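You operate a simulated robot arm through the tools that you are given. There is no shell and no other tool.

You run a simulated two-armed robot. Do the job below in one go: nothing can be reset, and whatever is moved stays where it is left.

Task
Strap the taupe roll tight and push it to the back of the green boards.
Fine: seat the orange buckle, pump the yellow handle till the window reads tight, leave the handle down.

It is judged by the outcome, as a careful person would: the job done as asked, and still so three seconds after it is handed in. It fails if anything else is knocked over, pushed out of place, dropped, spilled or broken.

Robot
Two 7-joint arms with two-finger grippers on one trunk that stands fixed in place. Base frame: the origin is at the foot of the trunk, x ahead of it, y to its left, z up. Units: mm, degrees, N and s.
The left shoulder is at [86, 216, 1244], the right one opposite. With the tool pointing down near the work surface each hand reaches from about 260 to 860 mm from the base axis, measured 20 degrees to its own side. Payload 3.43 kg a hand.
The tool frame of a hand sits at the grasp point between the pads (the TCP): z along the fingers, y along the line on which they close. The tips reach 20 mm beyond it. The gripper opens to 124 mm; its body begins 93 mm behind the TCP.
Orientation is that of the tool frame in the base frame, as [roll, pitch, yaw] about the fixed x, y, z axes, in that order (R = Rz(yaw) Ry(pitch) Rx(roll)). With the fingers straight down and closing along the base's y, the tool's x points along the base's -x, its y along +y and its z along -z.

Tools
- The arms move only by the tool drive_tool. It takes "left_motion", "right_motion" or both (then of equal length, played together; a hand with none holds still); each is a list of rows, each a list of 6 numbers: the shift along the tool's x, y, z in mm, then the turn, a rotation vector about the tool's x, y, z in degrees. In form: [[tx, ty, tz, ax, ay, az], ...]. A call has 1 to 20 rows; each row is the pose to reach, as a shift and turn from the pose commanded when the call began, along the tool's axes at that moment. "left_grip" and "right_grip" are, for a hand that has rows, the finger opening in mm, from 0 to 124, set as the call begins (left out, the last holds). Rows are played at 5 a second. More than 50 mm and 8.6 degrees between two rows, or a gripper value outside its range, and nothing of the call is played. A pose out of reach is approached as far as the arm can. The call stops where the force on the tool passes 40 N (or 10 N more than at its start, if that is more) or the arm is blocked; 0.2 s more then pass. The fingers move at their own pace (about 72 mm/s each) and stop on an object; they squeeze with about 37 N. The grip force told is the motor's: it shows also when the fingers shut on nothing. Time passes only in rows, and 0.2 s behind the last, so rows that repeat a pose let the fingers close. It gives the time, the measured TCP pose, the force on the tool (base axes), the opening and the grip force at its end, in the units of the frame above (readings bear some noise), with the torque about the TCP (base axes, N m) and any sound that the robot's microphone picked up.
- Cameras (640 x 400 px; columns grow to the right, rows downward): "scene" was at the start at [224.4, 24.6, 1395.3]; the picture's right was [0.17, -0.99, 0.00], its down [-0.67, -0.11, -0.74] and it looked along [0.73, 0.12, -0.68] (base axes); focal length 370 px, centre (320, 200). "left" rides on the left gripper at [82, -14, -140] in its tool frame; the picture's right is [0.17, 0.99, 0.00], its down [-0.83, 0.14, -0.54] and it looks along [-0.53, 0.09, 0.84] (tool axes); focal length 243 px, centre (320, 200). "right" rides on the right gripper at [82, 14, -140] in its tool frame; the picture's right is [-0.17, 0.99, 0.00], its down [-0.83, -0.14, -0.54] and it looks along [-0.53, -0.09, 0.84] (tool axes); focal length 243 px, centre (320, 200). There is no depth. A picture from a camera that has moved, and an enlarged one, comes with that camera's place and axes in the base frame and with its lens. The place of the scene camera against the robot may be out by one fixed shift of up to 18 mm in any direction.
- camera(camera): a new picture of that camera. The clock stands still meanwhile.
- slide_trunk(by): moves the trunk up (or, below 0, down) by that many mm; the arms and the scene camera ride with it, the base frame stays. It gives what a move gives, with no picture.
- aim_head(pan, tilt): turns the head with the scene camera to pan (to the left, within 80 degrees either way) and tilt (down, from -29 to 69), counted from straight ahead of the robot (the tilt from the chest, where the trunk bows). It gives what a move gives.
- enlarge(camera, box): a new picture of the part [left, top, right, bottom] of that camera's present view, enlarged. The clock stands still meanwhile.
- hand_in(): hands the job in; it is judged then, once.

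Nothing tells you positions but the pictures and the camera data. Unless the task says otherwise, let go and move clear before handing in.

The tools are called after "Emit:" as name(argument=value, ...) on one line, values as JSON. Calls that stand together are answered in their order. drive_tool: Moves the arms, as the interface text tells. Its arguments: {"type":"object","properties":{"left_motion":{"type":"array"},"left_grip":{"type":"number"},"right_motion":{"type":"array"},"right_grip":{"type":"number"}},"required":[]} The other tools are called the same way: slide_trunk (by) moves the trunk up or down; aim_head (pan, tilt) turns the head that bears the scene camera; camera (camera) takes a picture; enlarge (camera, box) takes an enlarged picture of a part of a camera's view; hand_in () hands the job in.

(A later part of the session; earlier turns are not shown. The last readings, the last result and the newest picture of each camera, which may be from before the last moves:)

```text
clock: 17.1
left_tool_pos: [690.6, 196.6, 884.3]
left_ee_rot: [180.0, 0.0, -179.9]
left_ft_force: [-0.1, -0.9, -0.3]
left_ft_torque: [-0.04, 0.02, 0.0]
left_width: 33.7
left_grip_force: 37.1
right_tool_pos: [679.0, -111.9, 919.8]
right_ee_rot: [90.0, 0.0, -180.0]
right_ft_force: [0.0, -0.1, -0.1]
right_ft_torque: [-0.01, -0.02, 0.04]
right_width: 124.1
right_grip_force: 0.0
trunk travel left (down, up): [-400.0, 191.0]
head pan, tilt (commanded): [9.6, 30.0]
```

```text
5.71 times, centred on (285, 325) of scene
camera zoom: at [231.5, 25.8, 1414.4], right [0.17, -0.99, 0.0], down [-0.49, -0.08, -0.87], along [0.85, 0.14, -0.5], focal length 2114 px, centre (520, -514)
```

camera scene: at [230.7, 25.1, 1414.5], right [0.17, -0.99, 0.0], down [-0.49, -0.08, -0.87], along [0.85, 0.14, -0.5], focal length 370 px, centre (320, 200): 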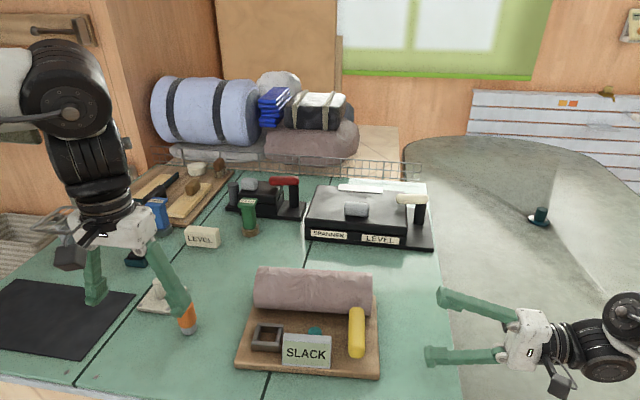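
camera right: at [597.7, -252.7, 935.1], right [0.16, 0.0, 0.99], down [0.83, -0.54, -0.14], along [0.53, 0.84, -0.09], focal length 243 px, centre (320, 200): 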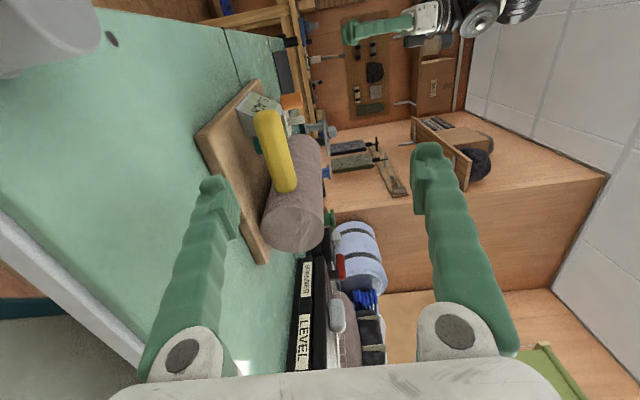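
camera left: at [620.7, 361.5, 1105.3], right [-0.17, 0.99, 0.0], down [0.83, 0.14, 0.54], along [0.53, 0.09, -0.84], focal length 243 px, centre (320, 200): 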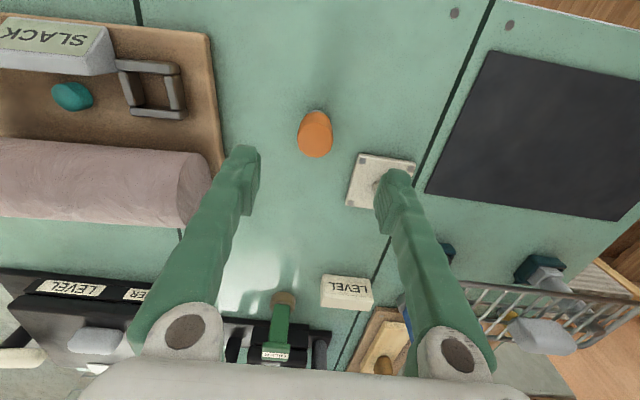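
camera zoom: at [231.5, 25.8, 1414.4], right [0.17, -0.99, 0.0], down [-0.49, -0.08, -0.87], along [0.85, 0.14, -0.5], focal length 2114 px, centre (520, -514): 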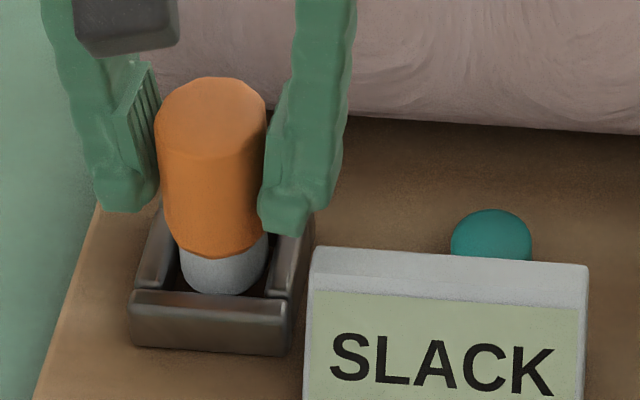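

The plug is entering freely. I'll continue down until it bottoms out.

Emit:
drive_tool(left_motion=[[0, 0.5, 4, 0, 0, 0], [0, 0.5, 8, 0, 0, 0], [0, 0.5, 11, 0, 0, 0], [0, 0.5, 14, 0, 0, 0], [0, 0.5, 17, 0, 0, 0], [0, 0.5, 17, 0, 0, 0]])

Emit:
enlarge(camera="scene", box=[230, 280, 390, 380])

Emit:
enlarge(camera="left", box=[230, 90, 410, 210])

```text
clock: 18.3
left_tool_pos: [689.5, 197.5, 877.7]
left_ee_rot: [-179.9, 0.2, -179.9]
left_ft_force: [-14.4, 1.0, 24.8]
left_ft_torque: [0.09, 0.88, -0.02]
left_width: 33.9
left_grip_force: 36.9
right_tool_pos: [678.9, -110.5, 922.0]
right_ee_rot: [90.0, 0.1, 179.8]
right_ft_force: [0.3, 0.1, 0.2]
right_ft_torque: [-0.02, 0.0, 0.05]
right_width: 123.6
right_grip_force: 0.0
trunk travel left (down, up): [-400.0, 191.0]
head pan, tilt (commanded): [9.6, 30.0]
stopped in row 5 (left hand): the force on the tool passed its limit at 43 N (the readings are from after the stop); the commanded pose is now the measured one
```

```text
4.00 times, centred on (310, 330) of scene
camera zoom: at [229.0, 25.5, 1414.8], right [0.17, -0.99, 0.0], down [-0.49, -0.08, -0.87], along [0.85, 0.14, -0.5], focal length 1480 px, centre (360, -320)
```

zoom: 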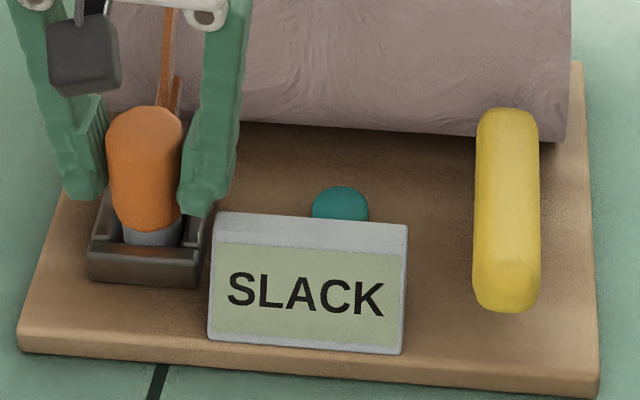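

```text
3.33 times, centred on (320, 150) of left
camera zoom: at [607.8, 183.3, 1017.3], right [-0.17, 0.99, 0.0], down [0.83, 0.14, 0.54], along [0.53, 0.09, -0.84], focal length 809 px, centre (320, 367)
```

zoom: 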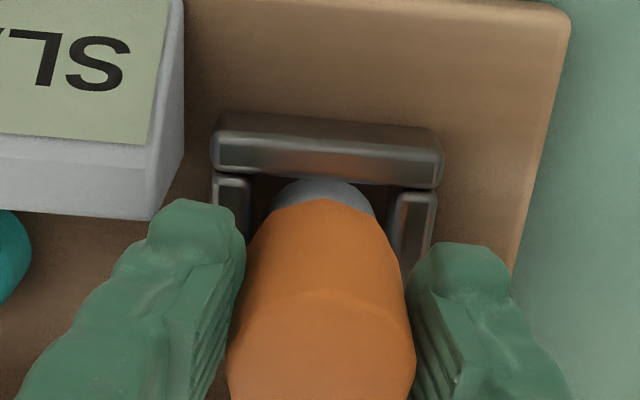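

An orange strap has now appeared over the roll to the buckle, so the buckle seems to have latched at z≈878 with some contact force. I'll look closely before letting go.

Emit:
enlarge(camera="scene", box=[240, 260, 320, 360])

Emit:
camera(camera="scene")

Emit:
enlarge(camera="right", box=[190, 50, 350, 210])

```text
4.00 times, centred on (280, 310) of scene
camera zoom: at [229.0, 25.5, 1414.8], right [0.17, -0.99, 0.0], down [-0.49, -0.08, -0.87], along [0.85, 0.14, -0.5], focal length 1480 px, centre (480, -240)
```

zoom: 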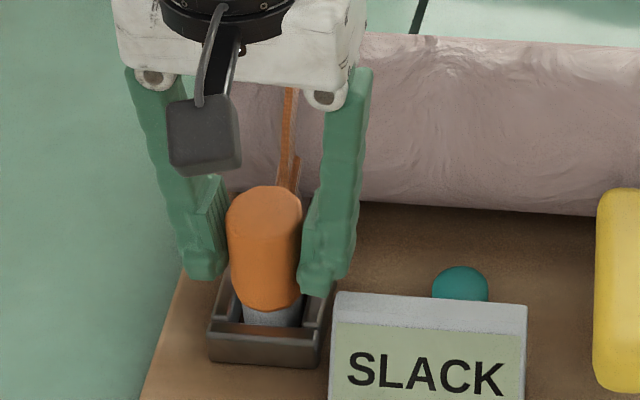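

```text
taken
camera scene: at [229.0, 25.5, 1414.8], right [0.17, -0.99, 0.0], down [-0.49, -0.08, -0.87], along [0.85, 0.14, -0.5], focal length 370 px, centre (320, 200)
```

scene: 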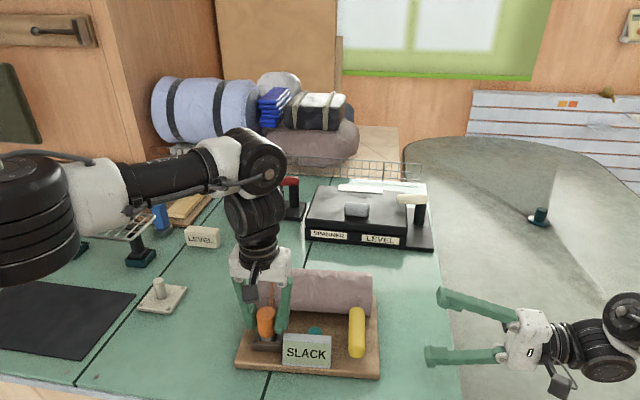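

```text
2.50 times, centred on (270, 130) of right
camera zoom: at [596.6, -252.6, 936.0], right [0.16, 0.0, 0.99], down [0.83, -0.54, -0.14], along [0.53, 0.84, -0.09], focal length 606 px, centre (445, 375)
```

zoom: 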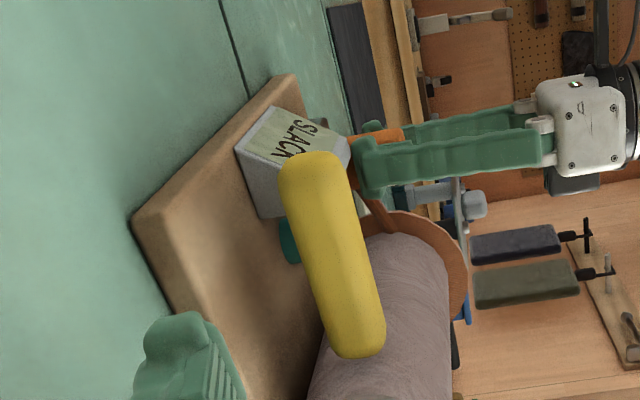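

The strap now runs from the buckle over the roll, so the buckle has latched. I'll open the left fingers a little and rise straight up, clear of the strap and the teal button.

Emit:
drive_tool(left_motion=[[0, 0, 0, 0, 0, 0], [0, 0, 0, 0, 0, 0], [0, 0, 0, 0, 0, 0]], left_grip=58)

Emit:
enlarge(camera="scene", box=[240, 260, 320, 360])

Emit:
enlarge(camera="left", box=[200, 90, 440, 250])

```text
clock: 19.1
left_tool_pos: [692.1, 199.0, 872.5]
left_ee_rot: [-179.9, 0.3, -179.9]
left_ft_force: [6.2, 7.5, -6.3]
left_ft_torque: [0.39, -0.17, 0.14]
left_width: 54.0
left_grip_force: 0.0
right_tool_pos: [681.2, -109.9, 919.2]
right_ee_rot: [90.1, -0.1, 180.0]
right_ft_force: [-0.5, -0.6, -0.5]
right_ft_torque: [0.03, 0.01, -0.01]
right_width: 124.0
right_grip_force: 0.0
trunk travel left (down, up): [-400.0, 191.0]
head pan, tilt (commanded): [9.6, 30.0]
```

```text
4.00 times, centred on (280, 310) of scene
camera zoom: at [233.0, 27.0, 1414.1], right [0.17, -0.99, 0.0], down [-0.49, -0.08, -0.87], along [0.85, 0.14, -0.5], focal length 1480 px, centre (480, -240)
```

zoom: 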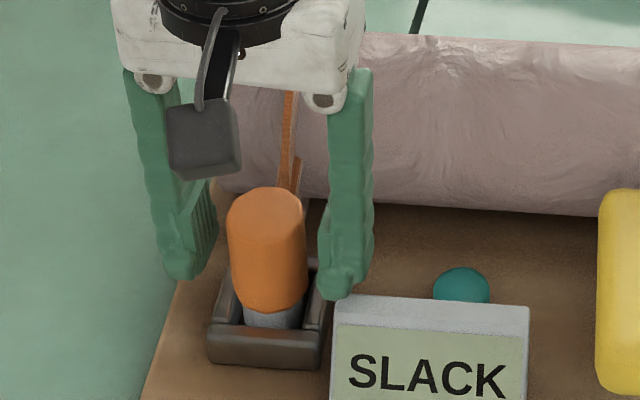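

```text
2.50 times, centred on (320, 170) of left
camera zoom: at [611.2, 184.9, 1012.7], right [-0.17, 0.99, 0.0], down [0.83, 0.14, 0.54], along [0.53, 0.09, -0.84], focal length 606 px, centre (320, 275)
```

zoom: 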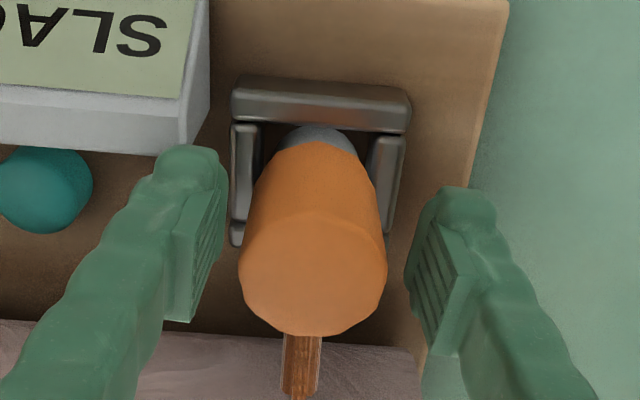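

The right fingertip has touched the window box's corner with a light force. I'll close slightly to relieve it and rise straight up.

Emit:
drive_tool(left_motion=[[0, 0, 0, 0, 0, 0], [0, 0, 0, 0, 0, 0]], left_grip=46)

Emit:
drive_tool(left_motion=[[0, 0, -10, 0, 0, 0], [0, 0, -25, 0, 0, 0], [0, 0, -50, 0, 0, 0], [0, 0, -90, 0, 0, 0], [0, 0, -130, 0, 0, 0], [0, 0, -130, 0, 0, 0]])

Emit:
enlarge(camera="scene", box=[220, 240, 400, 390])

Emit:
camera(camera="left")

```text
clock: 19.7
left_tool_pos: [692.3, 196.5, 873.7]
left_ee_rot: [-179.9, 0.3, -179.9]
left_ft_force: [-0.2, -0.3, -0.3]
left_ft_torque: [-0.02, -0.01, 0.0]
left_width: 46.2
left_grip_force: 0.0
right_tool_pos: [680.8, -110.9, 920.4]
right_ee_rot: [89.9, 0.0, 180.0]
right_ft_force: [-0.2, -0.4, -0.8]
right_ft_torque: [0.01, 0.02, 0.02]
right_width: 124.0
right_grip_force: 0.1
trunk travel left (down, up): [-400.0, 191.0]
head pan, tilt (commanded): [9.6, 30.0]
```

```text
clock: 21.1
left_tool_pos: [689.5, 195.2, 1005.1]
left_ee_rot: [-179.9, 0.2, -179.9]
left_ft_force: [-0.3, -0.5, -0.4]
left_ft_torque: [0.01, 0.0, 0.02]
left_width: 45.9
left_grip_force: 0.0
right_tool_pos: [679.8, -109.4, 919.6]
right_ee_rot: [90.1, 0.0, 179.9]
right_ft_force: [-0.7, 0.7, 0.1]
right_ft_torque: [-0.03, -0.03, 0.02]
right_width: 124.0
right_grip_force: 0.0
trunk travel left (down, up): [-400.0, 191.0]
head pan, tilt (commanded): [9.6, 30.0]
```

```text
2.67 times, centred on (310, 315) of scene
camera zoom: at [232.3, 26.1, 1414.2], right [0.17, -0.99, 0.0], down [-0.49, -0.08, -0.87], along [0.85, 0.14, -0.5], focal length 987 px, centre (347, -107)
```

zoom: 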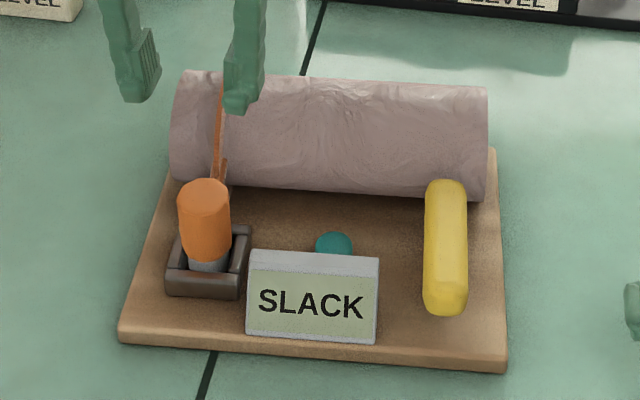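

```text
taken
camera left: at [607.5, 182.7, 1144.5], right [-0.17, 0.99, 0.0], down [0.83, 0.14, 0.54], along [0.53, 0.09, -0.84], focal length 243 px, centre (320, 200)
```

left: 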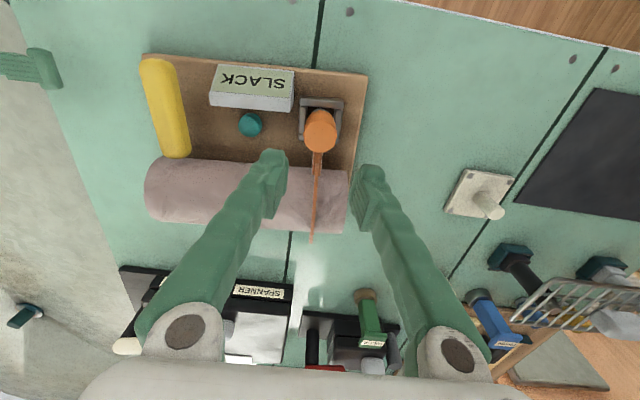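

The buckle stays seated with the strap looped over the roll. I'll move the left hand out of the way and bring the right hand pointing down above the yellow handle.

Emit:
drive_tool(left_motion=[[8, 30, 0, 0, 0, 0], [16, 60, 0, 0, 0, 0], [24, 90, 0, 0, 0, 0], [32, 120, 0, 0, 0, 0], [40, 150, 0, 0, 0, 0], [48, 180, 0, 0, 0, 0], [56, 200, 0, 0, 0, 0], [64, 200, 0, 0, 0, 0], [72, 200, 0, 0, 0, 0], [80, 200, 0, 0, 0, 0], [90, 200, 0, 0, 0, 0], [90, 200, 0, 0, 0, 0], [90, 200, 0, 0, 0, 0]], right_motion=[[0, 10, 0, 7.5, 0, 0], [0, 20, 0, 15, 0, 0], [0, 30, 0, 22.5, 0, 0], [0, 40, 0, 30, 0, 0], [0, 50, 0, 37.5, 0, 0], [0, 60, 0, 45, 0, 0], [0, 70, 0, 52.5, 0, 0], [0, 80, 20, 60, 0, 0], [0, 80, 50, 67.5, 0, 0], [0, 80, 80, 75, 0, 0], [0, 80, 110, 82.5, 0, 0], [0, 80, 138, 90, 0, 0], [0, 80, 138, 90, 0, 0]], right_grip=60)

Emit:
camera(camera="right")

Emit:
enlarge(camera="right", box=[240, 80, 460, 240])

Emit:
camera(camera="scene")

```text
clock: 23.8
left_tool_pos: [601.5, 395.2, 1004.6]
left_ee_rot: [180.0, 0.1, -179.8]
left_ft_force: [-0.3, -1.2, 1.2]
left_ft_torque: [0.1, 0.0, -0.03]
left_width: 46.0
left_grip_force: 0.0
right_tool_pos: [727.1, -28.3, 1068.2]
right_ee_rot: [160.5, -4.9, 169.4]
right_ft_force: [-0.6, -0.1, -0.1]
right_ft_torque: [0.04, 0.04, 0.02]
right_width: 59.8
right_grip_force: 0.2
trunk travel left (down, up): [-400.0, 191.0]
head pan, tilt (commanded): [9.6, 30.0]
stopped in row 13 (right hand): the arm was blocked; the commanded pose is now the measured one
```

```text
taken
camera right: at [652.5, -48.8, 1210.7], right [0.36, 0.88, 0.31], down [0.79, -0.47, 0.39], along [0.49, 0.11, -0.87], focal length 243 px, centre (320, 200)
```

right: 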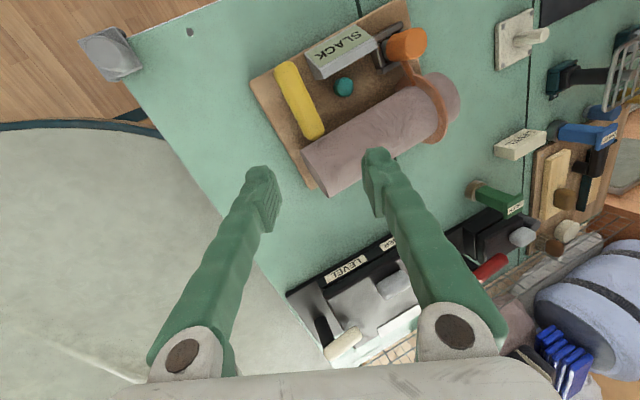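

```text
2.50 times, centred on (350, 160) of right
camera zoom: at [652.5, -48.8, 1210.7], right [0.36, 0.88, 0.31], down [0.79, -0.47, 0.39], along [0.49, 0.11, -0.87], focal length 606 px, centre (245, 300)
```

zoom: 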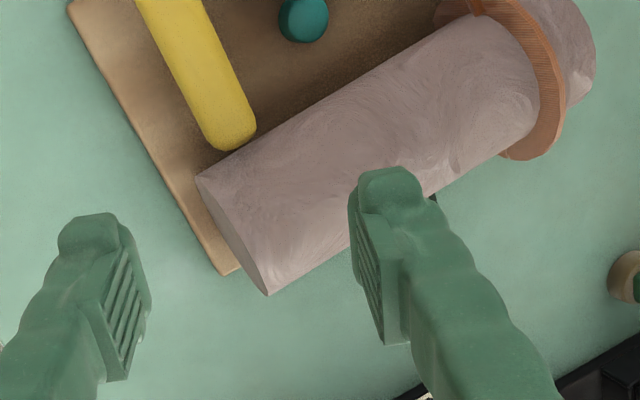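

```text
taken
camera scene: at [232.3, 21.7, 1414.3], right [0.17, -0.99, 0.0], down [-0.49, -0.08, -0.87], along [0.85, 0.15, -0.5], focal length 370 px, centre (320, 200)
```

scene: 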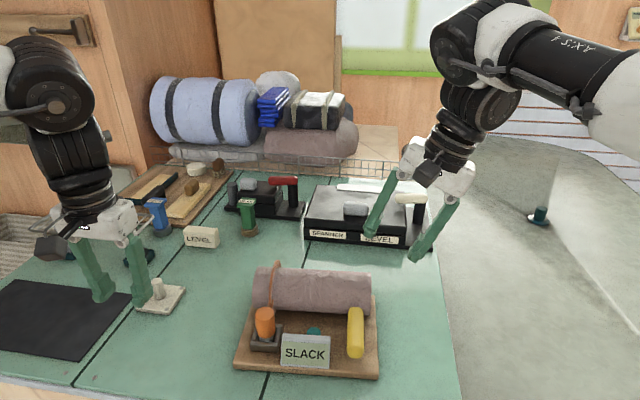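

The right arm stopped in an awkward pose, apparently a joint limit, but it's well above everything and nothing was touched. I'll turn it back to straight down while pulling it back toward its own side.

Emit:
drive_tool(right_motion=[[10, -12, 0, 4, -0.6, -2.3], [20, -24, 0, 8, -1.2, -4.5], [30, -36, 0, 12, -1.8, -6.8], [40, -48, 0, 16, -2.4, -9], [50, -60, 0, 19.9, -3, -11.3], [50, -60, 0, 19.9, -3, -11.3]])

Emit:
camera(camera="scene")

```text
clock: 25.2
left_tool_pos: [600.5, 397.2, 1003.8]
left_ee_rot: [-179.9, 0.4, -179.9]
left_ft_force: [0.0, 0.2, -0.2]
left_ft_torque: [0.02, 0.0, -0.03]
left_width: 46.2
left_grip_force: 0.0
right_tool_pos: [663.2, -66.1, 1049.8]
right_ee_rot: [-179.6, -0.1, -179.6]
right_ft_force: [0.1, 0.5, -0.2]
right_ft_torque: [0.03, 0.04, 0.02]
right_width: 60.0
right_grip_force: 0.0
trunk travel left (down, up): [-400.0, 191.0]
head pan, tilt (commanded): [9.6, 30.0]
```

```text
taken
camera scene: at [231.8, 25.4, 1414.3], right [0.17, -0.99, 0.0], down [-0.49, -0.08, -0.87], along [0.85, 0.14, -0.5], focal length 370 px, centre (320, 200)
```

scene: 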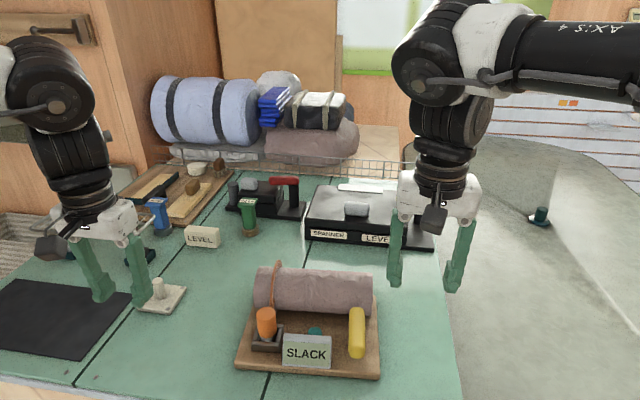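

Straight again. Now I'll bring the right hand above the front part of the yellow handle and take a closer look.

Emit:
drive_tool(right_motion=[[-1, 30, 20, 0, 0, 0], [-2, 60, 40, 0, 0, 0], [-4, 90, 65, 0, 0, 0], [-5, 92, 90, 0, 0, 0], [-5, 92, 90, 0, 0, 0], [-5, 92, 90, 0, 0, 0]], right_grip=54)

Emit:
camera(camera="right")

Emit:
enlarge(camera="right", box=[220, 60, 420, 220])

```text
clock: 26.1
left_tool_pos: [602.2, 398.3, 1001.2]
left_ee_rot: [-179.8, 0.2, -179.9]
left_ft_force: [0.6, 0.5, 0.2]
left_ft_torque: [-0.03, 0.04, 0.02]
left_width: 46.0
left_grip_force: 0.0
right_tool_pos: [696.9, 12.1, 1025.9]
right_ee_rot: [167.9, -2.2, 174.0]
right_ft_force: [-1.1, 0.6, 0.3]
right_ft_torque: [-0.02, 0.03, -0.03]
right_width: 54.0
right_grip_force: 0.1
trunk travel left (down, up): [-400.0, 191.0]
head pan, tilt (commanded): [9.6, 30.0]
stopped in row 4 (right hand): the arm was blocked; the commanded pose is now the measured one
```

```text
taken
camera right: at [619.7, 2.3, 1169.0], right [0.27, 0.94, 0.2], down [0.82, -0.34, 0.47], along [0.51, 0.04, -0.86], focal length 243 px, centre (320, 200)
```

right: 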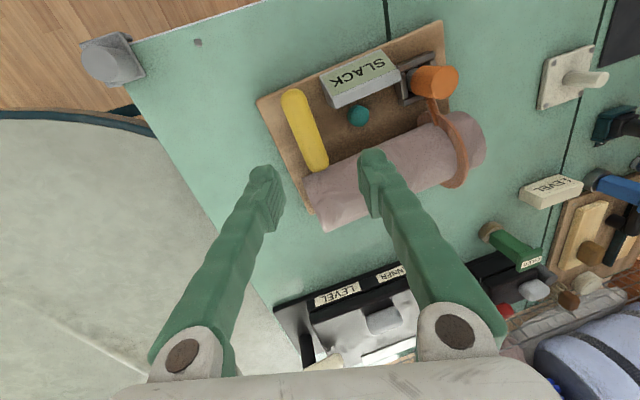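

```text
2.50 times, centred on (320, 140) of right
camera zoom: at [619.7, 2.3, 1169.0], right [0.27, 0.94, 0.2], down [0.82, -0.34, 0.47], along [0.51, 0.04, -0.86], focal length 606 px, centre (320, 350)
```

zoom: 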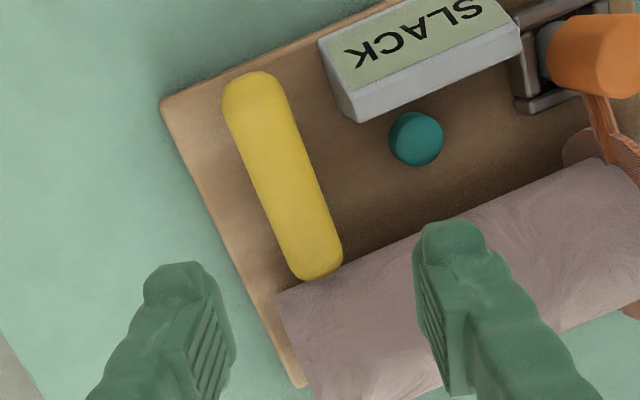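

The right arm is hitting a joint limit in this posture. I'll bring it back toward its starting region to unwind it, then approach the handle the way that worked before.

Emit:
drive_tool(right_motion=[[19.1, -23.1, -9.1, 2.44, -0.31, -1.24], [38.2, -46.2, -18.2, 4.88, -0.62, -2.48], [57.3, -69.3, -27.3, 7.3, -0.93, -3.7], [76.4, -92.4, -36.4, 9.8, -1.25, -5], [95.5, -115.6, -45.6, 12.2, -1.56, -6.2], [95.5, -115.6, -45.6, 12.2, -1.56, -6.2]])

Emit:
camera(camera="scene")

```text
clock: 27.5
left_tool_pos: [602.0, 397.0, 1002.6]
left_ee_rot: [-179.9, 0.2, -179.9]
left_ft_force: [1.0, -0.3, 0.0]
left_ft_torque: [0.01, 0.0, 0.02]
left_width: 46.2
left_grip_force: 0.0
right_tool_pos: [587.6, -101.7, 1050.2]
right_ee_rot: [-179.7, 0.0, -179.7]
right_ft_force: [0.4, 0.1, 0.5]
right_ft_torque: [-0.01, -0.01, -0.01]
right_width: 54.0
right_grip_force: 0.0
trunk travel left (down, up): [-400.0, 191.0]
head pan, tilt (commanded): [9.6, 30.0]
```

```text
taken
camera scene: at [232.1, 26.0, 1414.3], right [0.17, -0.99, 0.0], down [-0.49, -0.08, -0.87], along [0.85, 0.14, -0.5], focal length 370 px, centre (320, 200)
```

scene: 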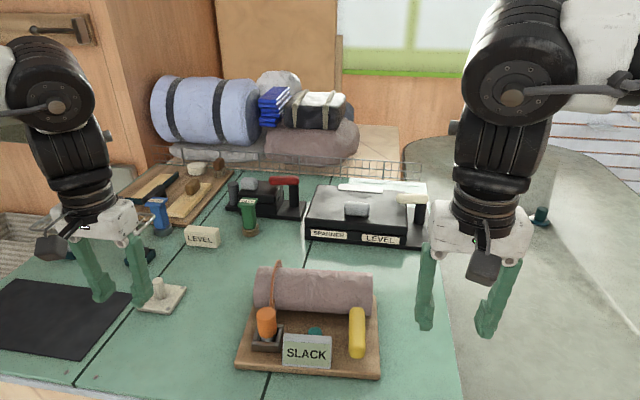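

Emit:
drive_tool(right_motion=[[-3, 32, 12, 0, 0, 0], [-6, 64, 24, 0, 0, 0], [-9, 96, 36, 0, 0, 0], [-12, 128, 50, 0, 0, 0], [-12, 128, 50, 0, 0, 0]])

Emit:
camera(camera="scene")

```text
clock: 28.7
left_tool_pos: [599.0, 394.9, 1004.1]
left_ee_rot: [-179.9, 0.2, -179.8]
left_ft_force: [1.2, 0.3, -0.2]
left_ft_torque: [0.01, -0.03, 0.0]
left_width: 45.9
left_grip_force: 0.1
right_tool_pos: [600.1, 26.8, 997.1]
right_ee_rot: [-179.7, -0.1, -179.7]
right_ft_force: [0.4, -0.4, 0.5]
right_ft_torque: [0.05, -0.01, -0.01]
right_width: 54.0
right_grip_force: 0.1
trunk travel left (down, up): [-400.0, 191.0]
head pan, tilt (commanded): [9.6, 30.0]
```

```text
taken
camera scene: at [231.2, 24.5, 1414.5], right [0.17, -0.99, 0.0], down [-0.49, -0.08, -0.87], along [0.85, 0.14, -0.5], focal length 370 px, centre (320, 200)
```

scene: 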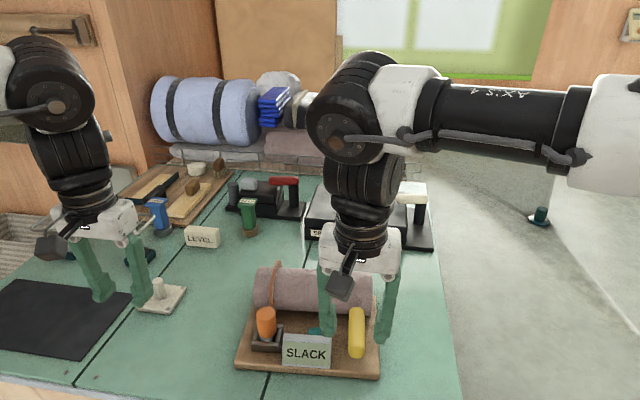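

Emit:
drive_tool(right_motion=[[-20, 0, 10, 0, 0, 0], [-40, 0, 20, 0, 0, 0], [-55, 0, 30, 0, 0, 0], [-68, 0, 40, 0, 0, 0], [-68, 0, 40, 0, 0, 0]])

Emit:
camera(camera="right")

Emit:
enlarge(camera="right", box=[220, 60, 460, 240])

```text
clock: 29.7
left_tool_pos: [600.7, 396.6, 1003.4]
left_ee_rot: [-179.9, 0.2, -179.9]
left_ft_force: [0.3, -0.8, -0.3]
left_ft_torque: [0.01, 0.01, -0.03]
left_width: 46.0
left_grip_force: 0.2
right_tool_pos: [686.2, 25.0, 1016.8]
right_ee_rot: [169.1, -1.3, 175.4]
right_ft_force: [-0.5, -0.6, -0.2]
right_ft_torque: [0.03, 0.04, -0.01]
right_width: 53.8
right_grip_force: 0.0
trunk travel left (down, up): [-400.0, 191.0]
head pan, tilt (commanded): [9.6, 30.0]
stopped in row 4 (right hand): the arm was blocked; the commanded pose is now the measured one
```

```text
taken
camera right: at [608.2, 16.5, 1159.7], right [0.25, 0.95, 0.18], down [0.82, -0.31, 0.48], along [0.52, 0.03, -0.86], focal length 243 px, centre (320, 200)
```

right: 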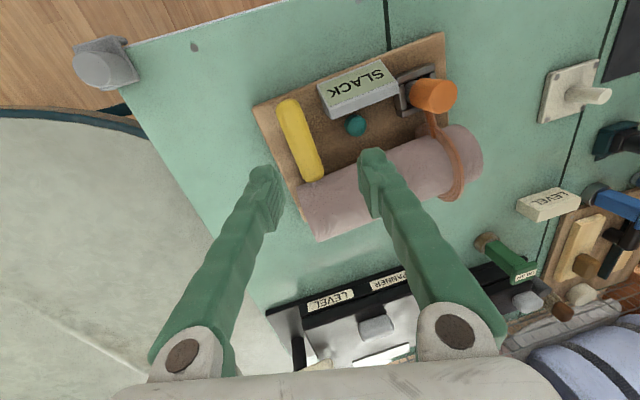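

```text
2.22 times, centred on (340, 150) of right
camera zoom: at [608.2, 16.5, 1159.7], right [0.25, 0.95, 0.18], down [0.82, -0.31, 0.48], along [0.52, 0.03, -0.86], focal length 539 px, centre (276, 311)
```

zoom: 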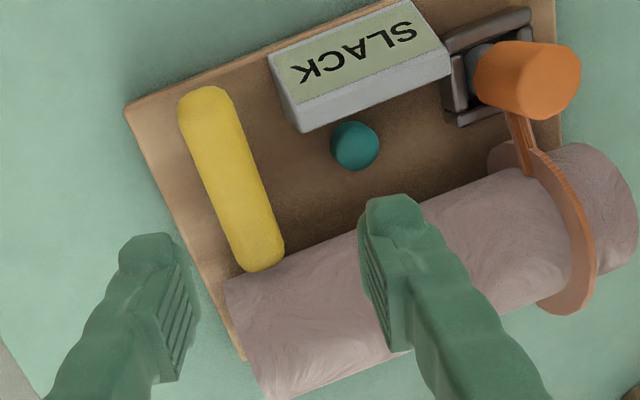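

Reaching straight down here hits the right arm's joint limits, but leaning in from the right worked earlier. I'll close the fingers and lean the tool about 40° from the right, poised above the handle's front end.

Emit:
drive_tool(right_motion=[[4, -4, 15, -5.8, 0.2, -1], [8, -8, 30, -11.6, 0.3, -1.9], [11, -11.5, 48, -17.4, 0.5, -2.9], [15, -15, 66, -23.2, 0.6, -3.8], [18.9, -19.2, 85.4, -29, 0.8, -4.8], [18.9, -19.2, 85.4, -29, 0.8, -4.8]], right_grip=0)

Emit:
camera(camera="scene")

Emit:
enlarge(camera="scene", box=[220, 230, 420, 390])

Emit:
camera(camera="right")

```text
clock: 31.1
left_tool_pos: [600.4, 397.6, 1002.5]
left_ee_rot: [-179.9, 0.3, -179.9]
left_ft_force: [0.7, 0.3, 0.1]
left_ft_torque: [0.0, -0.02, -0.03]
left_width: 45.9
left_grip_force: 0.1
right_tool_pos: [663.0, 24.7, 932.8]
right_ee_rot: [140.1, 0.1, -179.8]
right_ft_force: [-1.1, -0.4, -0.3]
right_ft_torque: [0.0, -0.01, -0.01]
right_width: 0.1
right_grip_force: 34.8
trunk travel left (down, up): [-400.0, 191.0]
head pan, tilt (commanded): [9.6, 30.0]
```

```text
taken
camera scene: at [231.4, 26.3, 1414.4], right [0.17, -0.99, 0.0], down [-0.49, -0.08, -0.87], along [0.85, 0.14, -0.5], focal length 370 px, centre (320, 200)
```

scene: 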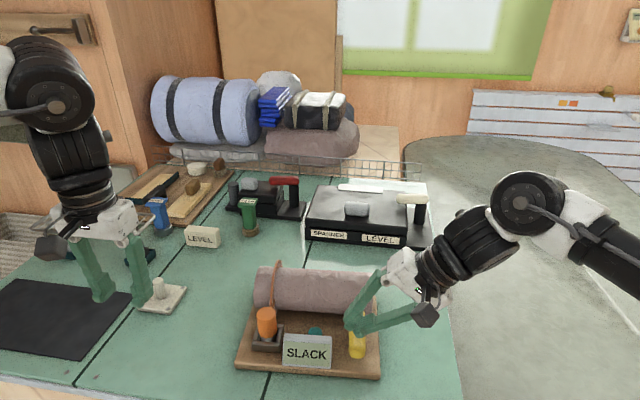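

```text
2.50 times, centred on (320, 310) of scene
camera zoom: at [231.4, 26.3, 1414.4], right [0.17, -0.99, 0.0], down [-0.49, -0.08, -0.87], along [0.85, 0.14, -0.5], focal length 925 px, centre (320, -75)
```

zoom: 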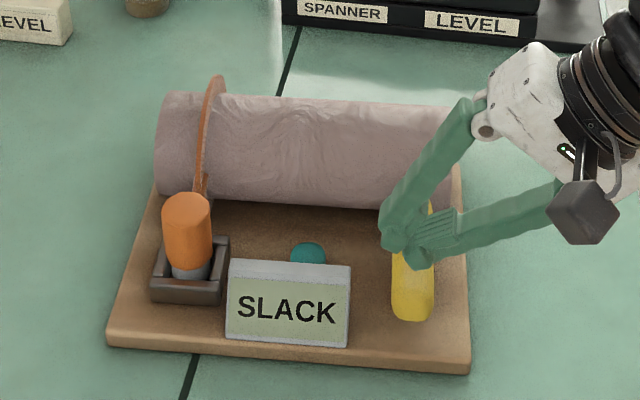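

```text
taken
camera right: at [581.8, -55.4, 1048.5], right [0.16, 0.76, 0.63], down [0.83, -0.45, 0.33], along [0.53, 0.47, -0.7], focal length 243 px, centre (320, 200)
```

right: 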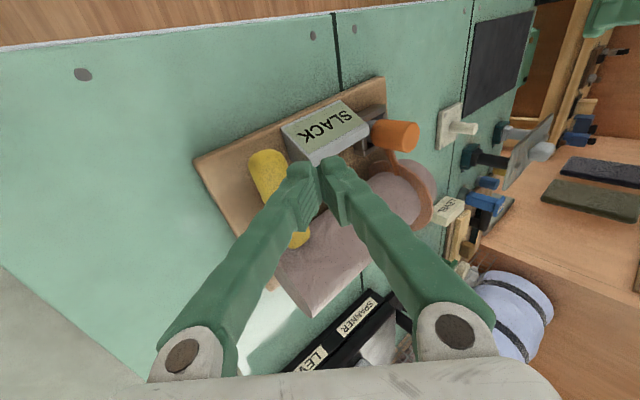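

Reached well. The closed fingertips hang just above the handle's front end, and I'll lower them gently to feel which way the handle moves.

Emit:
drive_tool(right_motion=[[0, -5.3, 8.6, 0, 0, 0], [0, -10.6, 17.2, 0, 0, 0], [0, -15.1, 22.6, 0, 0, 0], [0, -17, 24.9, 0, 0, 0], [0, -18.9, 27.2, 0, 0, 0], [0, -20.8, 29.5, 0, 0, 0], [0, -20.8, 29.5, 0, 0, 0]])

Emit:
enlarge(camera="scene", box=[220, 230, 420, 390])

Emit:
enlarge(camera="right", box=[200, 80, 400, 250])

```text
clock: 32.7
left_tool_pos: [599.4, 397.0, 1005.1]
left_ee_rot: [-179.9, 0.4, -179.8]
left_ft_force: [0.5, 0.5, 0.1]
left_ft_torque: [-0.01, -0.01, 0.01]
left_width: 46.1
left_grip_force: 0.1
right_tool_pos: [664.0, 28.3, 898.3]
right_ee_rot: [140.0, 0.4, -179.8]
right_ft_force: [-0.3, -4.2, 19.9]
right_ft_torque: [-0.11, -0.04, 0.07]
right_width: 0.0
right_grip_force: 34.9
trunk travel left (down, up): [-400.0, 191.0]
head pan, tilt (commanded): [9.6, 30.0]
```

```text
2.50 times, centred on (320, 310) of scene
camera zoom: at [229.5, 25.1, 1414.8], right [0.17, -0.99, 0.0], down [-0.49, -0.08, -0.87], along [0.85, 0.14, -0.5], focal length 925 px, centre (320, -75)
```

zoom: 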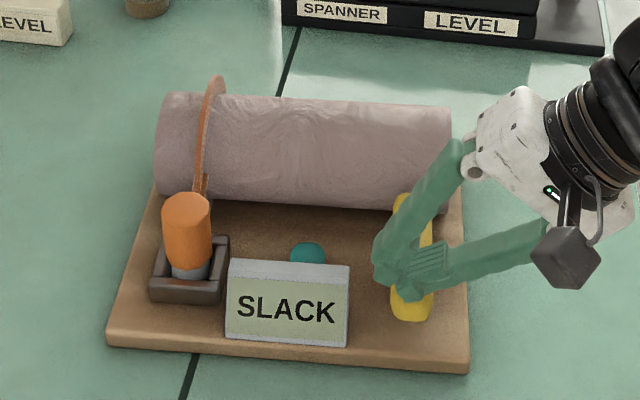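

```text
2.35 times, centred on (300, 165) of right
camera zoom: at [582.0, -52.5, 1013.5], right [0.16, 0.76, 0.64], down [0.83, -0.45, 0.33], along [0.53, 0.47, -0.7], focal length 571 px, centre (367, 282)
```

zoom: 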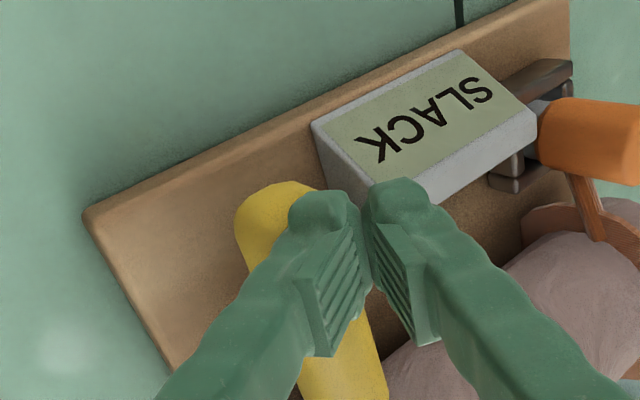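

The handle resists at about 20 N without visibly moving, so it's probably resting at its lower stop. I'll press slightly more to make sure.

Emit:
drive_tool(right_motion=[[0, -1.3, 1.5, 0, 0, 0], [0, -2.6, 3, 0, 0, 0], [0, -2.6, 3, 0, 0, 0]])

Emit:
enlarge(camera="scene", box=[220, 230, 420, 390])

```text
clock: 33.5
left_tool_pos: [599.9, 395.7, 1003.3]
left_ee_rot: [-179.9, 0.3, -179.9]
left_ft_force: [-0.6, -0.1, 0.5]
left_ft_torque: [0.01, 0.04, 0.0]
left_width: 46.1
left_grip_force: 0.1
right_tool_pos: [666.0, 30.8, 897.5]
right_ee_rot: [139.6, 0.5, -179.7]
right_ft_force: [-5.8, -4.9, 17.9]
right_ft_torque: [-0.05, 0.14, -0.02]
right_width: 0.1
right_grip_force: 34.4
trunk travel left (down, up): [-400.0, 191.0]
head pan, tilt (commanded): [9.6, 30.0]
stopped in row 3 (right hand): the force on the tool passed its limit at 40 N (the readings are from after the stop); the commanded pose is now the measured one
```

```text
2.50 times, centred on (320, 310) of scene
camera zoom: at [230.3, 25.2, 1414.4], right [0.17, -0.99, 0.0], down [-0.49, -0.08, -0.87], along [0.85, 0.14, -0.5], focal length 925 px, centre (320, -75)
```

zoom: 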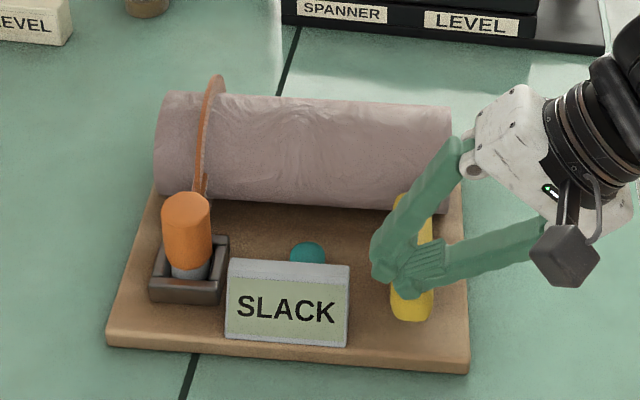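

The handle is at its lower stop, so pumping starts with a lift. I'll back off to the right with the fingers slightly open and tilt lower, so one finger can go under the bar and one over it.

Emit:
drive_tool(right_motion=[[0, 19.3, -23, 0, 0, 0], [-1, -8.1, -52.5, -7.5, 0, 0], [-2, -42, -74.4, -15, 0, 0], [-2, -71.4, -53.4, -22.5, 0, 0], [-2, -71.4, -53.4, -30, 0, 0], [-2, -71.4, -53.4, -30, 0, 0]], right_grip=48)

Emit:
camera(camera="right")

Emit:
enlarge(camera="right", box=[200, 80, 440, 260])

Emit:
enlarge(camera="scene", box=[220, 230, 420, 390])

```text
clock: 34.9
left_tool_pos: [600.7, 397.4, 1004.0]
left_ee_rot: [-179.9, 0.3, -179.9]
left_ft_force: [-0.2, -0.7, -0.3]
left_ft_torque: [0.0, 0.0, 0.0]
left_width: 45.7
left_grip_force: 0.1
right_tool_pos: [667.3, -60.6, 889.0]
right_ee_rot: [109.8, 0.3, -179.7]
right_ft_force: [0.1, -0.1, -0.2]
right_ft_torque: [-0.01, 0.01, 0.03]
right_width: 48.1
right_grip_force: 0.1
trunk travel left (down, up): [-400.0, 191.0]
head pan, tilt (commanded): [9.6, 30.0]
```

```text
taken
camera right: at [586.1, -188.8, 949.5], right [0.16, 0.33, 0.93], down [0.83, -0.55, 0.06], along [0.53, 0.76, -0.37], focal length 243 px, centre (320, 200)
```

right: 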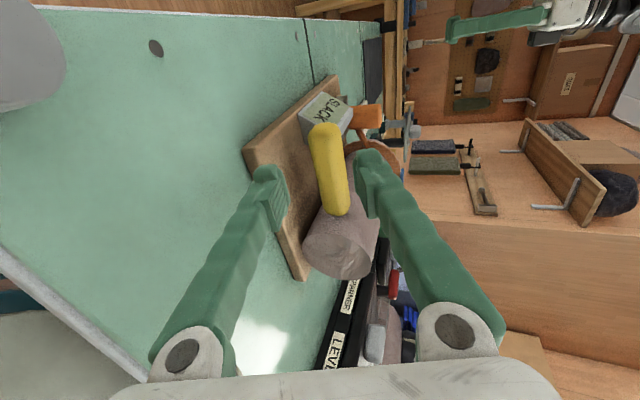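

```text
2.22 times, centred on (320, 170) of right
camera zoom: at [586.1, -188.8, 949.5], right [0.16, 0.33, 0.93], down [0.83, -0.55, 0.06], along [0.53, 0.76, -0.37], focal length 539 px, centre (320, 267)
```

zoom: 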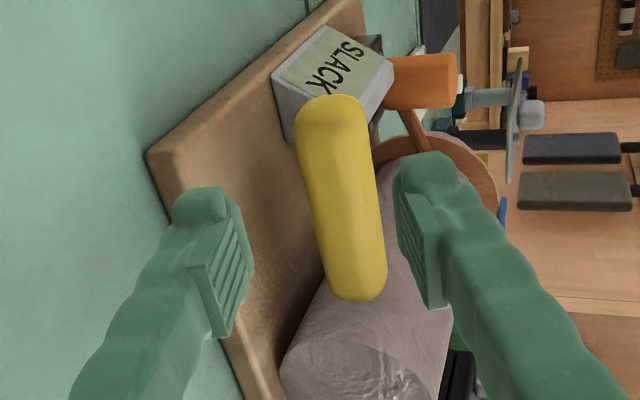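

```text
2.50 times, centred on (320, 310) of scene
camera zoom: at [231.4, 26.1, 1414.4], right [0.17, -0.99, 0.0], down [-0.49, -0.08, -0.87], along [0.85, 0.14, -0.5], focal length 925 px, centre (320, -75)
```

zoom: 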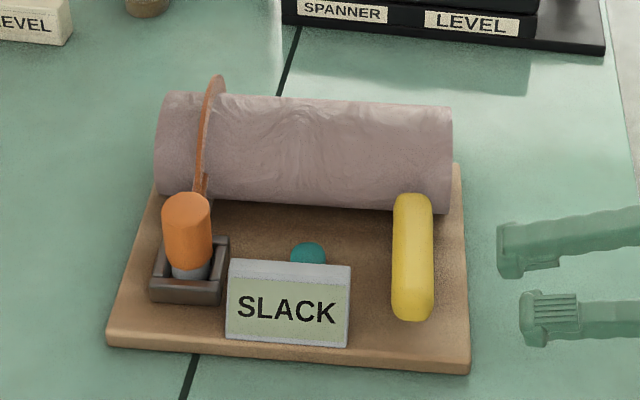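

The bar sits nicely between the fingers' lines. I'll shift about 6 mm along the closing axis and move in around the front part of the bar, checking partway.

Emit:
drive_tool(right_motion=[[0, 6.5, 0, 0, 0, 0], [0, 6.5, 25, 0, 0, 0], [0, 6.5, 50, 0, 0, 0], [0, 6.5, 60, 0, 0, 0], [0, 6.5, 60, 0, 0, 0]])

Emit:
enlarge(camera="right", box=[200, 80, 440, 260])

Emit:
enlarge(camera="scene", box=[220, 230, 420, 390])

```text
clock: 36.1
left_tool_pos: [600.2, 398.1, 1004.6]
left_ee_rot: [-179.9, 0.3, -179.8]
left_ft_force: [-0.7, -0.7, -0.6]
left_ft_torque: [0.01, 0.03, -0.01]
left_width: 45.8
left_grip_force: 0.1
right_tool_pos: [667.9, -1.9, 874.8]
right_ee_rot: [110.0, 0.3, -179.8]
right_ft_force: [0.6, -0.8, -0.6]
right_ft_torque: [0.01, 0.02, 0.01]
right_width: 48.0
right_grip_force: 0.1
trunk travel left (down, up): [-400.0, 191.0]
head pan, tilt (commanded): [9.6, 30.0]
```

```text
2.22 times, centred on (320, 170) of right
camera zoom: at [586.7, -130.1, 935.7], right [0.16, 0.34, 0.93], down [0.83, -0.55, 0.06], along [0.53, 0.76, -0.37], focal length 539 px, centre (320, 267)
```

zoom: 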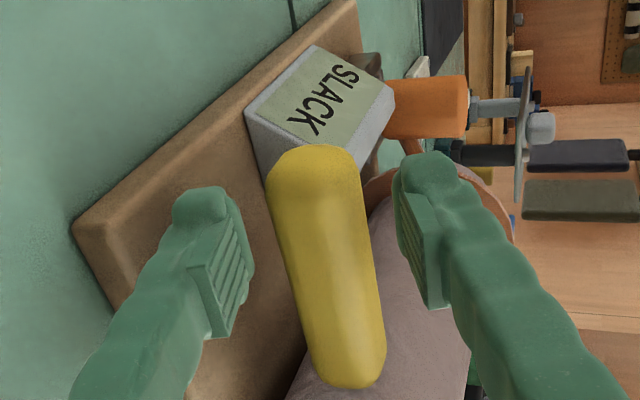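

```text
2.50 times, centred on (320, 310) of scene
camera zoom: at [231.6, 25.7, 1414.4], right [0.17, -0.99, 0.0], down [-0.49, -0.08, -0.87], along [0.85, 0.14, -0.5], focal length 925 px, centre (320, -75)
```

zoom: 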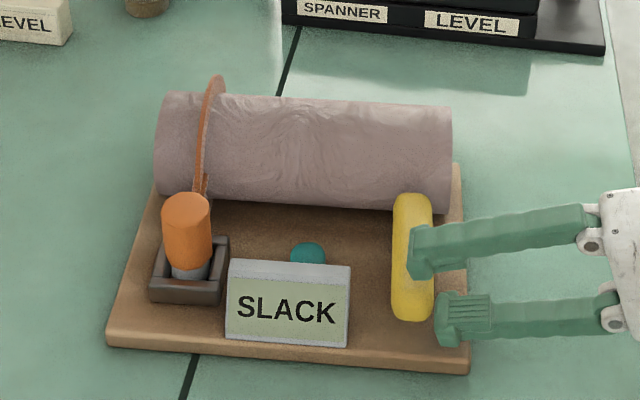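

Emit:
drive_tool(right_motion=[[0, 0.5, 12, 0, 0, 0], [0, 0.5, 24, 0, 0, 0], [0, 0.5, 24, 0, 0, 0]])

Emit:
enlarge(camera="right", box=[200, 80, 440, 260])

Emit:
enlarge(camera="scene", box=[220, 230, 420, 390])

```text
clock: 36.9
left_tool_pos: [601.4, 397.6, 1003.4]
left_ee_rot: [-179.9, 0.3, -179.8]
left_ft_force: [0.0, -0.6, -0.1]
left_ft_torque: [-0.03, 0.02, 0.0]
left_width: 46.0
left_grip_force: 0.0
right_tool_pos: [667.5, 21.1, 866.6]
right_ee_rot: [109.9, 0.3, -179.8]
right_ft_force: [-0.1, 0.1, 0.2]
right_ft_torque: [0.06, 0.01, 0.0]
right_width: 48.1
right_grip_force: 0.1
trunk travel left (down, up): [-400.0, 191.0]
head pan, tilt (commanded): [9.6, 30.0]
```

```text
2.22 times, centred on (320, 170) of right
camera zoom: at [586.1, -107.6, 928.5], right [0.16, 0.34, 0.93], down [0.83, -0.55, 0.06], along [0.53, 0.76, -0.37], focal length 539 px, centre (320, 267)
```

zoom: 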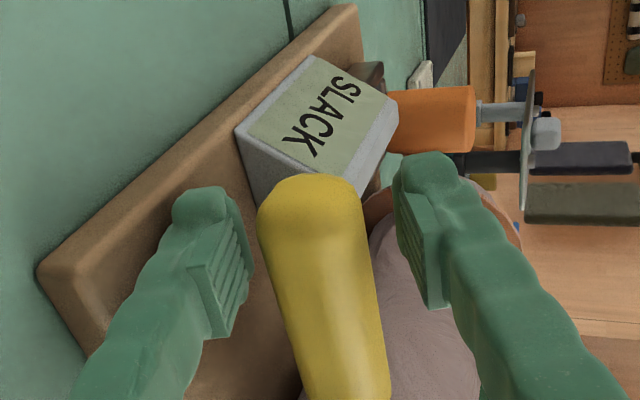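

```text
2.50 times, centred on (320, 310) of scene
camera zoom: at [231.5, 25.6, 1414.4], right [0.17, -0.99, 0.0], down [-0.49, -0.08, -0.87], along [0.85, 0.14, -0.5], focal length 925 px, centre (320, -75)
```

zoom: 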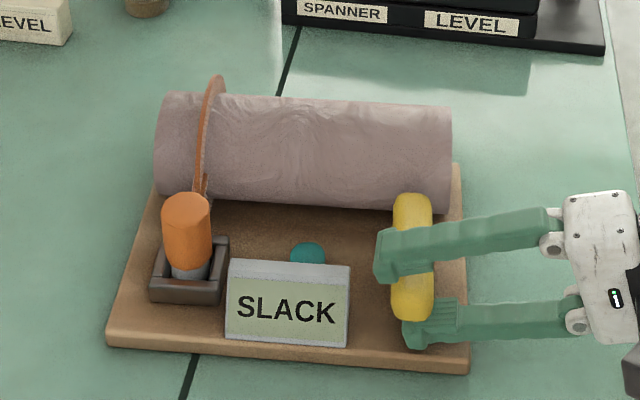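

The fingers straddle the bar. I'll narrow them to a loose fit and lift gently to see whether the front end rises.

Emit:
drive_tool(right_motion=[[0, 0, 0, 0, 0, 0], [0, 0, 0, 0, 0, 0]], right_grip=37)

Emit:
drive_tool(right_motion=[[0, 4.7, -1.7, 0, 0, 0], [0, 9.4, -3.4, 0, 0, 0], [0, 14.1, -5.1, 0, 0, 0], [0, 14.1, -5.1, 0, 0, 0]])

Emit:
enlarge(camera="scene", box=[220, 230, 420, 390])

Emit:
enlarge(camera="right", box=[200, 80, 440, 260])

```text
clock: 37.5
left_tool_pos: [600.2, 397.3, 1003.2]
left_ee_rot: [-179.9, 0.3, -180.0]
left_ft_force: [-0.6, 1.0, 0.2]
left_ft_torque: [0.0, 0.02, 0.03]
left_width: 46.2
left_grip_force: 0.1
right_tool_pos: [667.7, 20.5, 867.3]
right_ee_rot: [109.9, 0.3, -179.7]
right_ft_force: [0.8, -0.1, -0.3]
right_ft_torque: [-0.03, 0.01, 0.03]
right_width: 37.3
right_grip_force: 0.0
trunk travel left (down, up): [-400.0, 191.0]
head pan, tilt (commanded): [9.6, 30.0]
```

```text
clock: 38.5
left_tool_pos: [600.0, 397.0, 1002.4]
left_ee_rot: [-179.9, 0.4, -179.9]
left_ft_force: [0.2, 0.0, 0.0]
left_ft_torque: [0.05, 0.02, -0.01]
left_width: 45.8
left_grip_force: 0.1
right_tool_pos: [669.2, 19.7, 881.4]
right_ee_rot: [109.9, 0.3, -179.9]
right_ft_force: [1.2, -2.8, -3.8]
right_ft_torque: [-0.03, 0.04, -0.03]
right_width: 38.4
right_grip_force: 2.3
trunk travel left (down, up): [-400.0, 191.0]
head pan, tilt (commanded): [9.6, 30.0]
```

```text
2.50 times, centred on (320, 310) of scene
camera zoom: at [231.9, 25.5, 1414.3], right [0.17, -0.99, 0.0], down [-0.49, -0.08, -0.87], along [0.85, 0.14, -0.5], focal length 925 px, centre (320, -75)
```

zoom: 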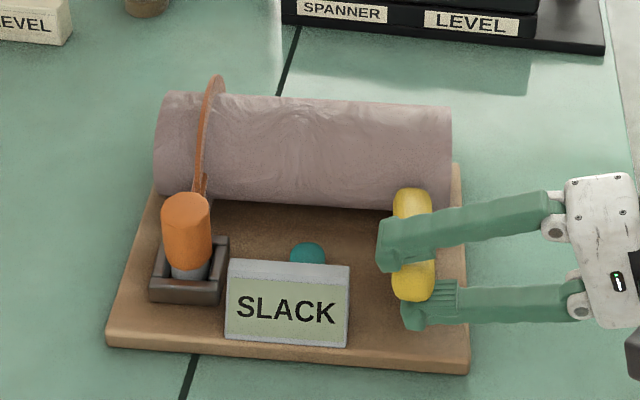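

```text
2.22 times, centred on (320, 170) of right
camera zoom: at [587.6, -107.1, 942.7], right [0.16, 0.34, 0.93], down [0.83, -0.55, 0.06], along [0.53, 0.76, -0.37], focal length 539 px, centre (320, 267)
```

zoom: 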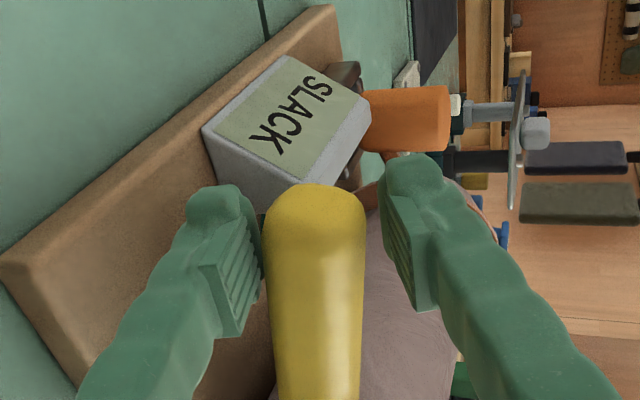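

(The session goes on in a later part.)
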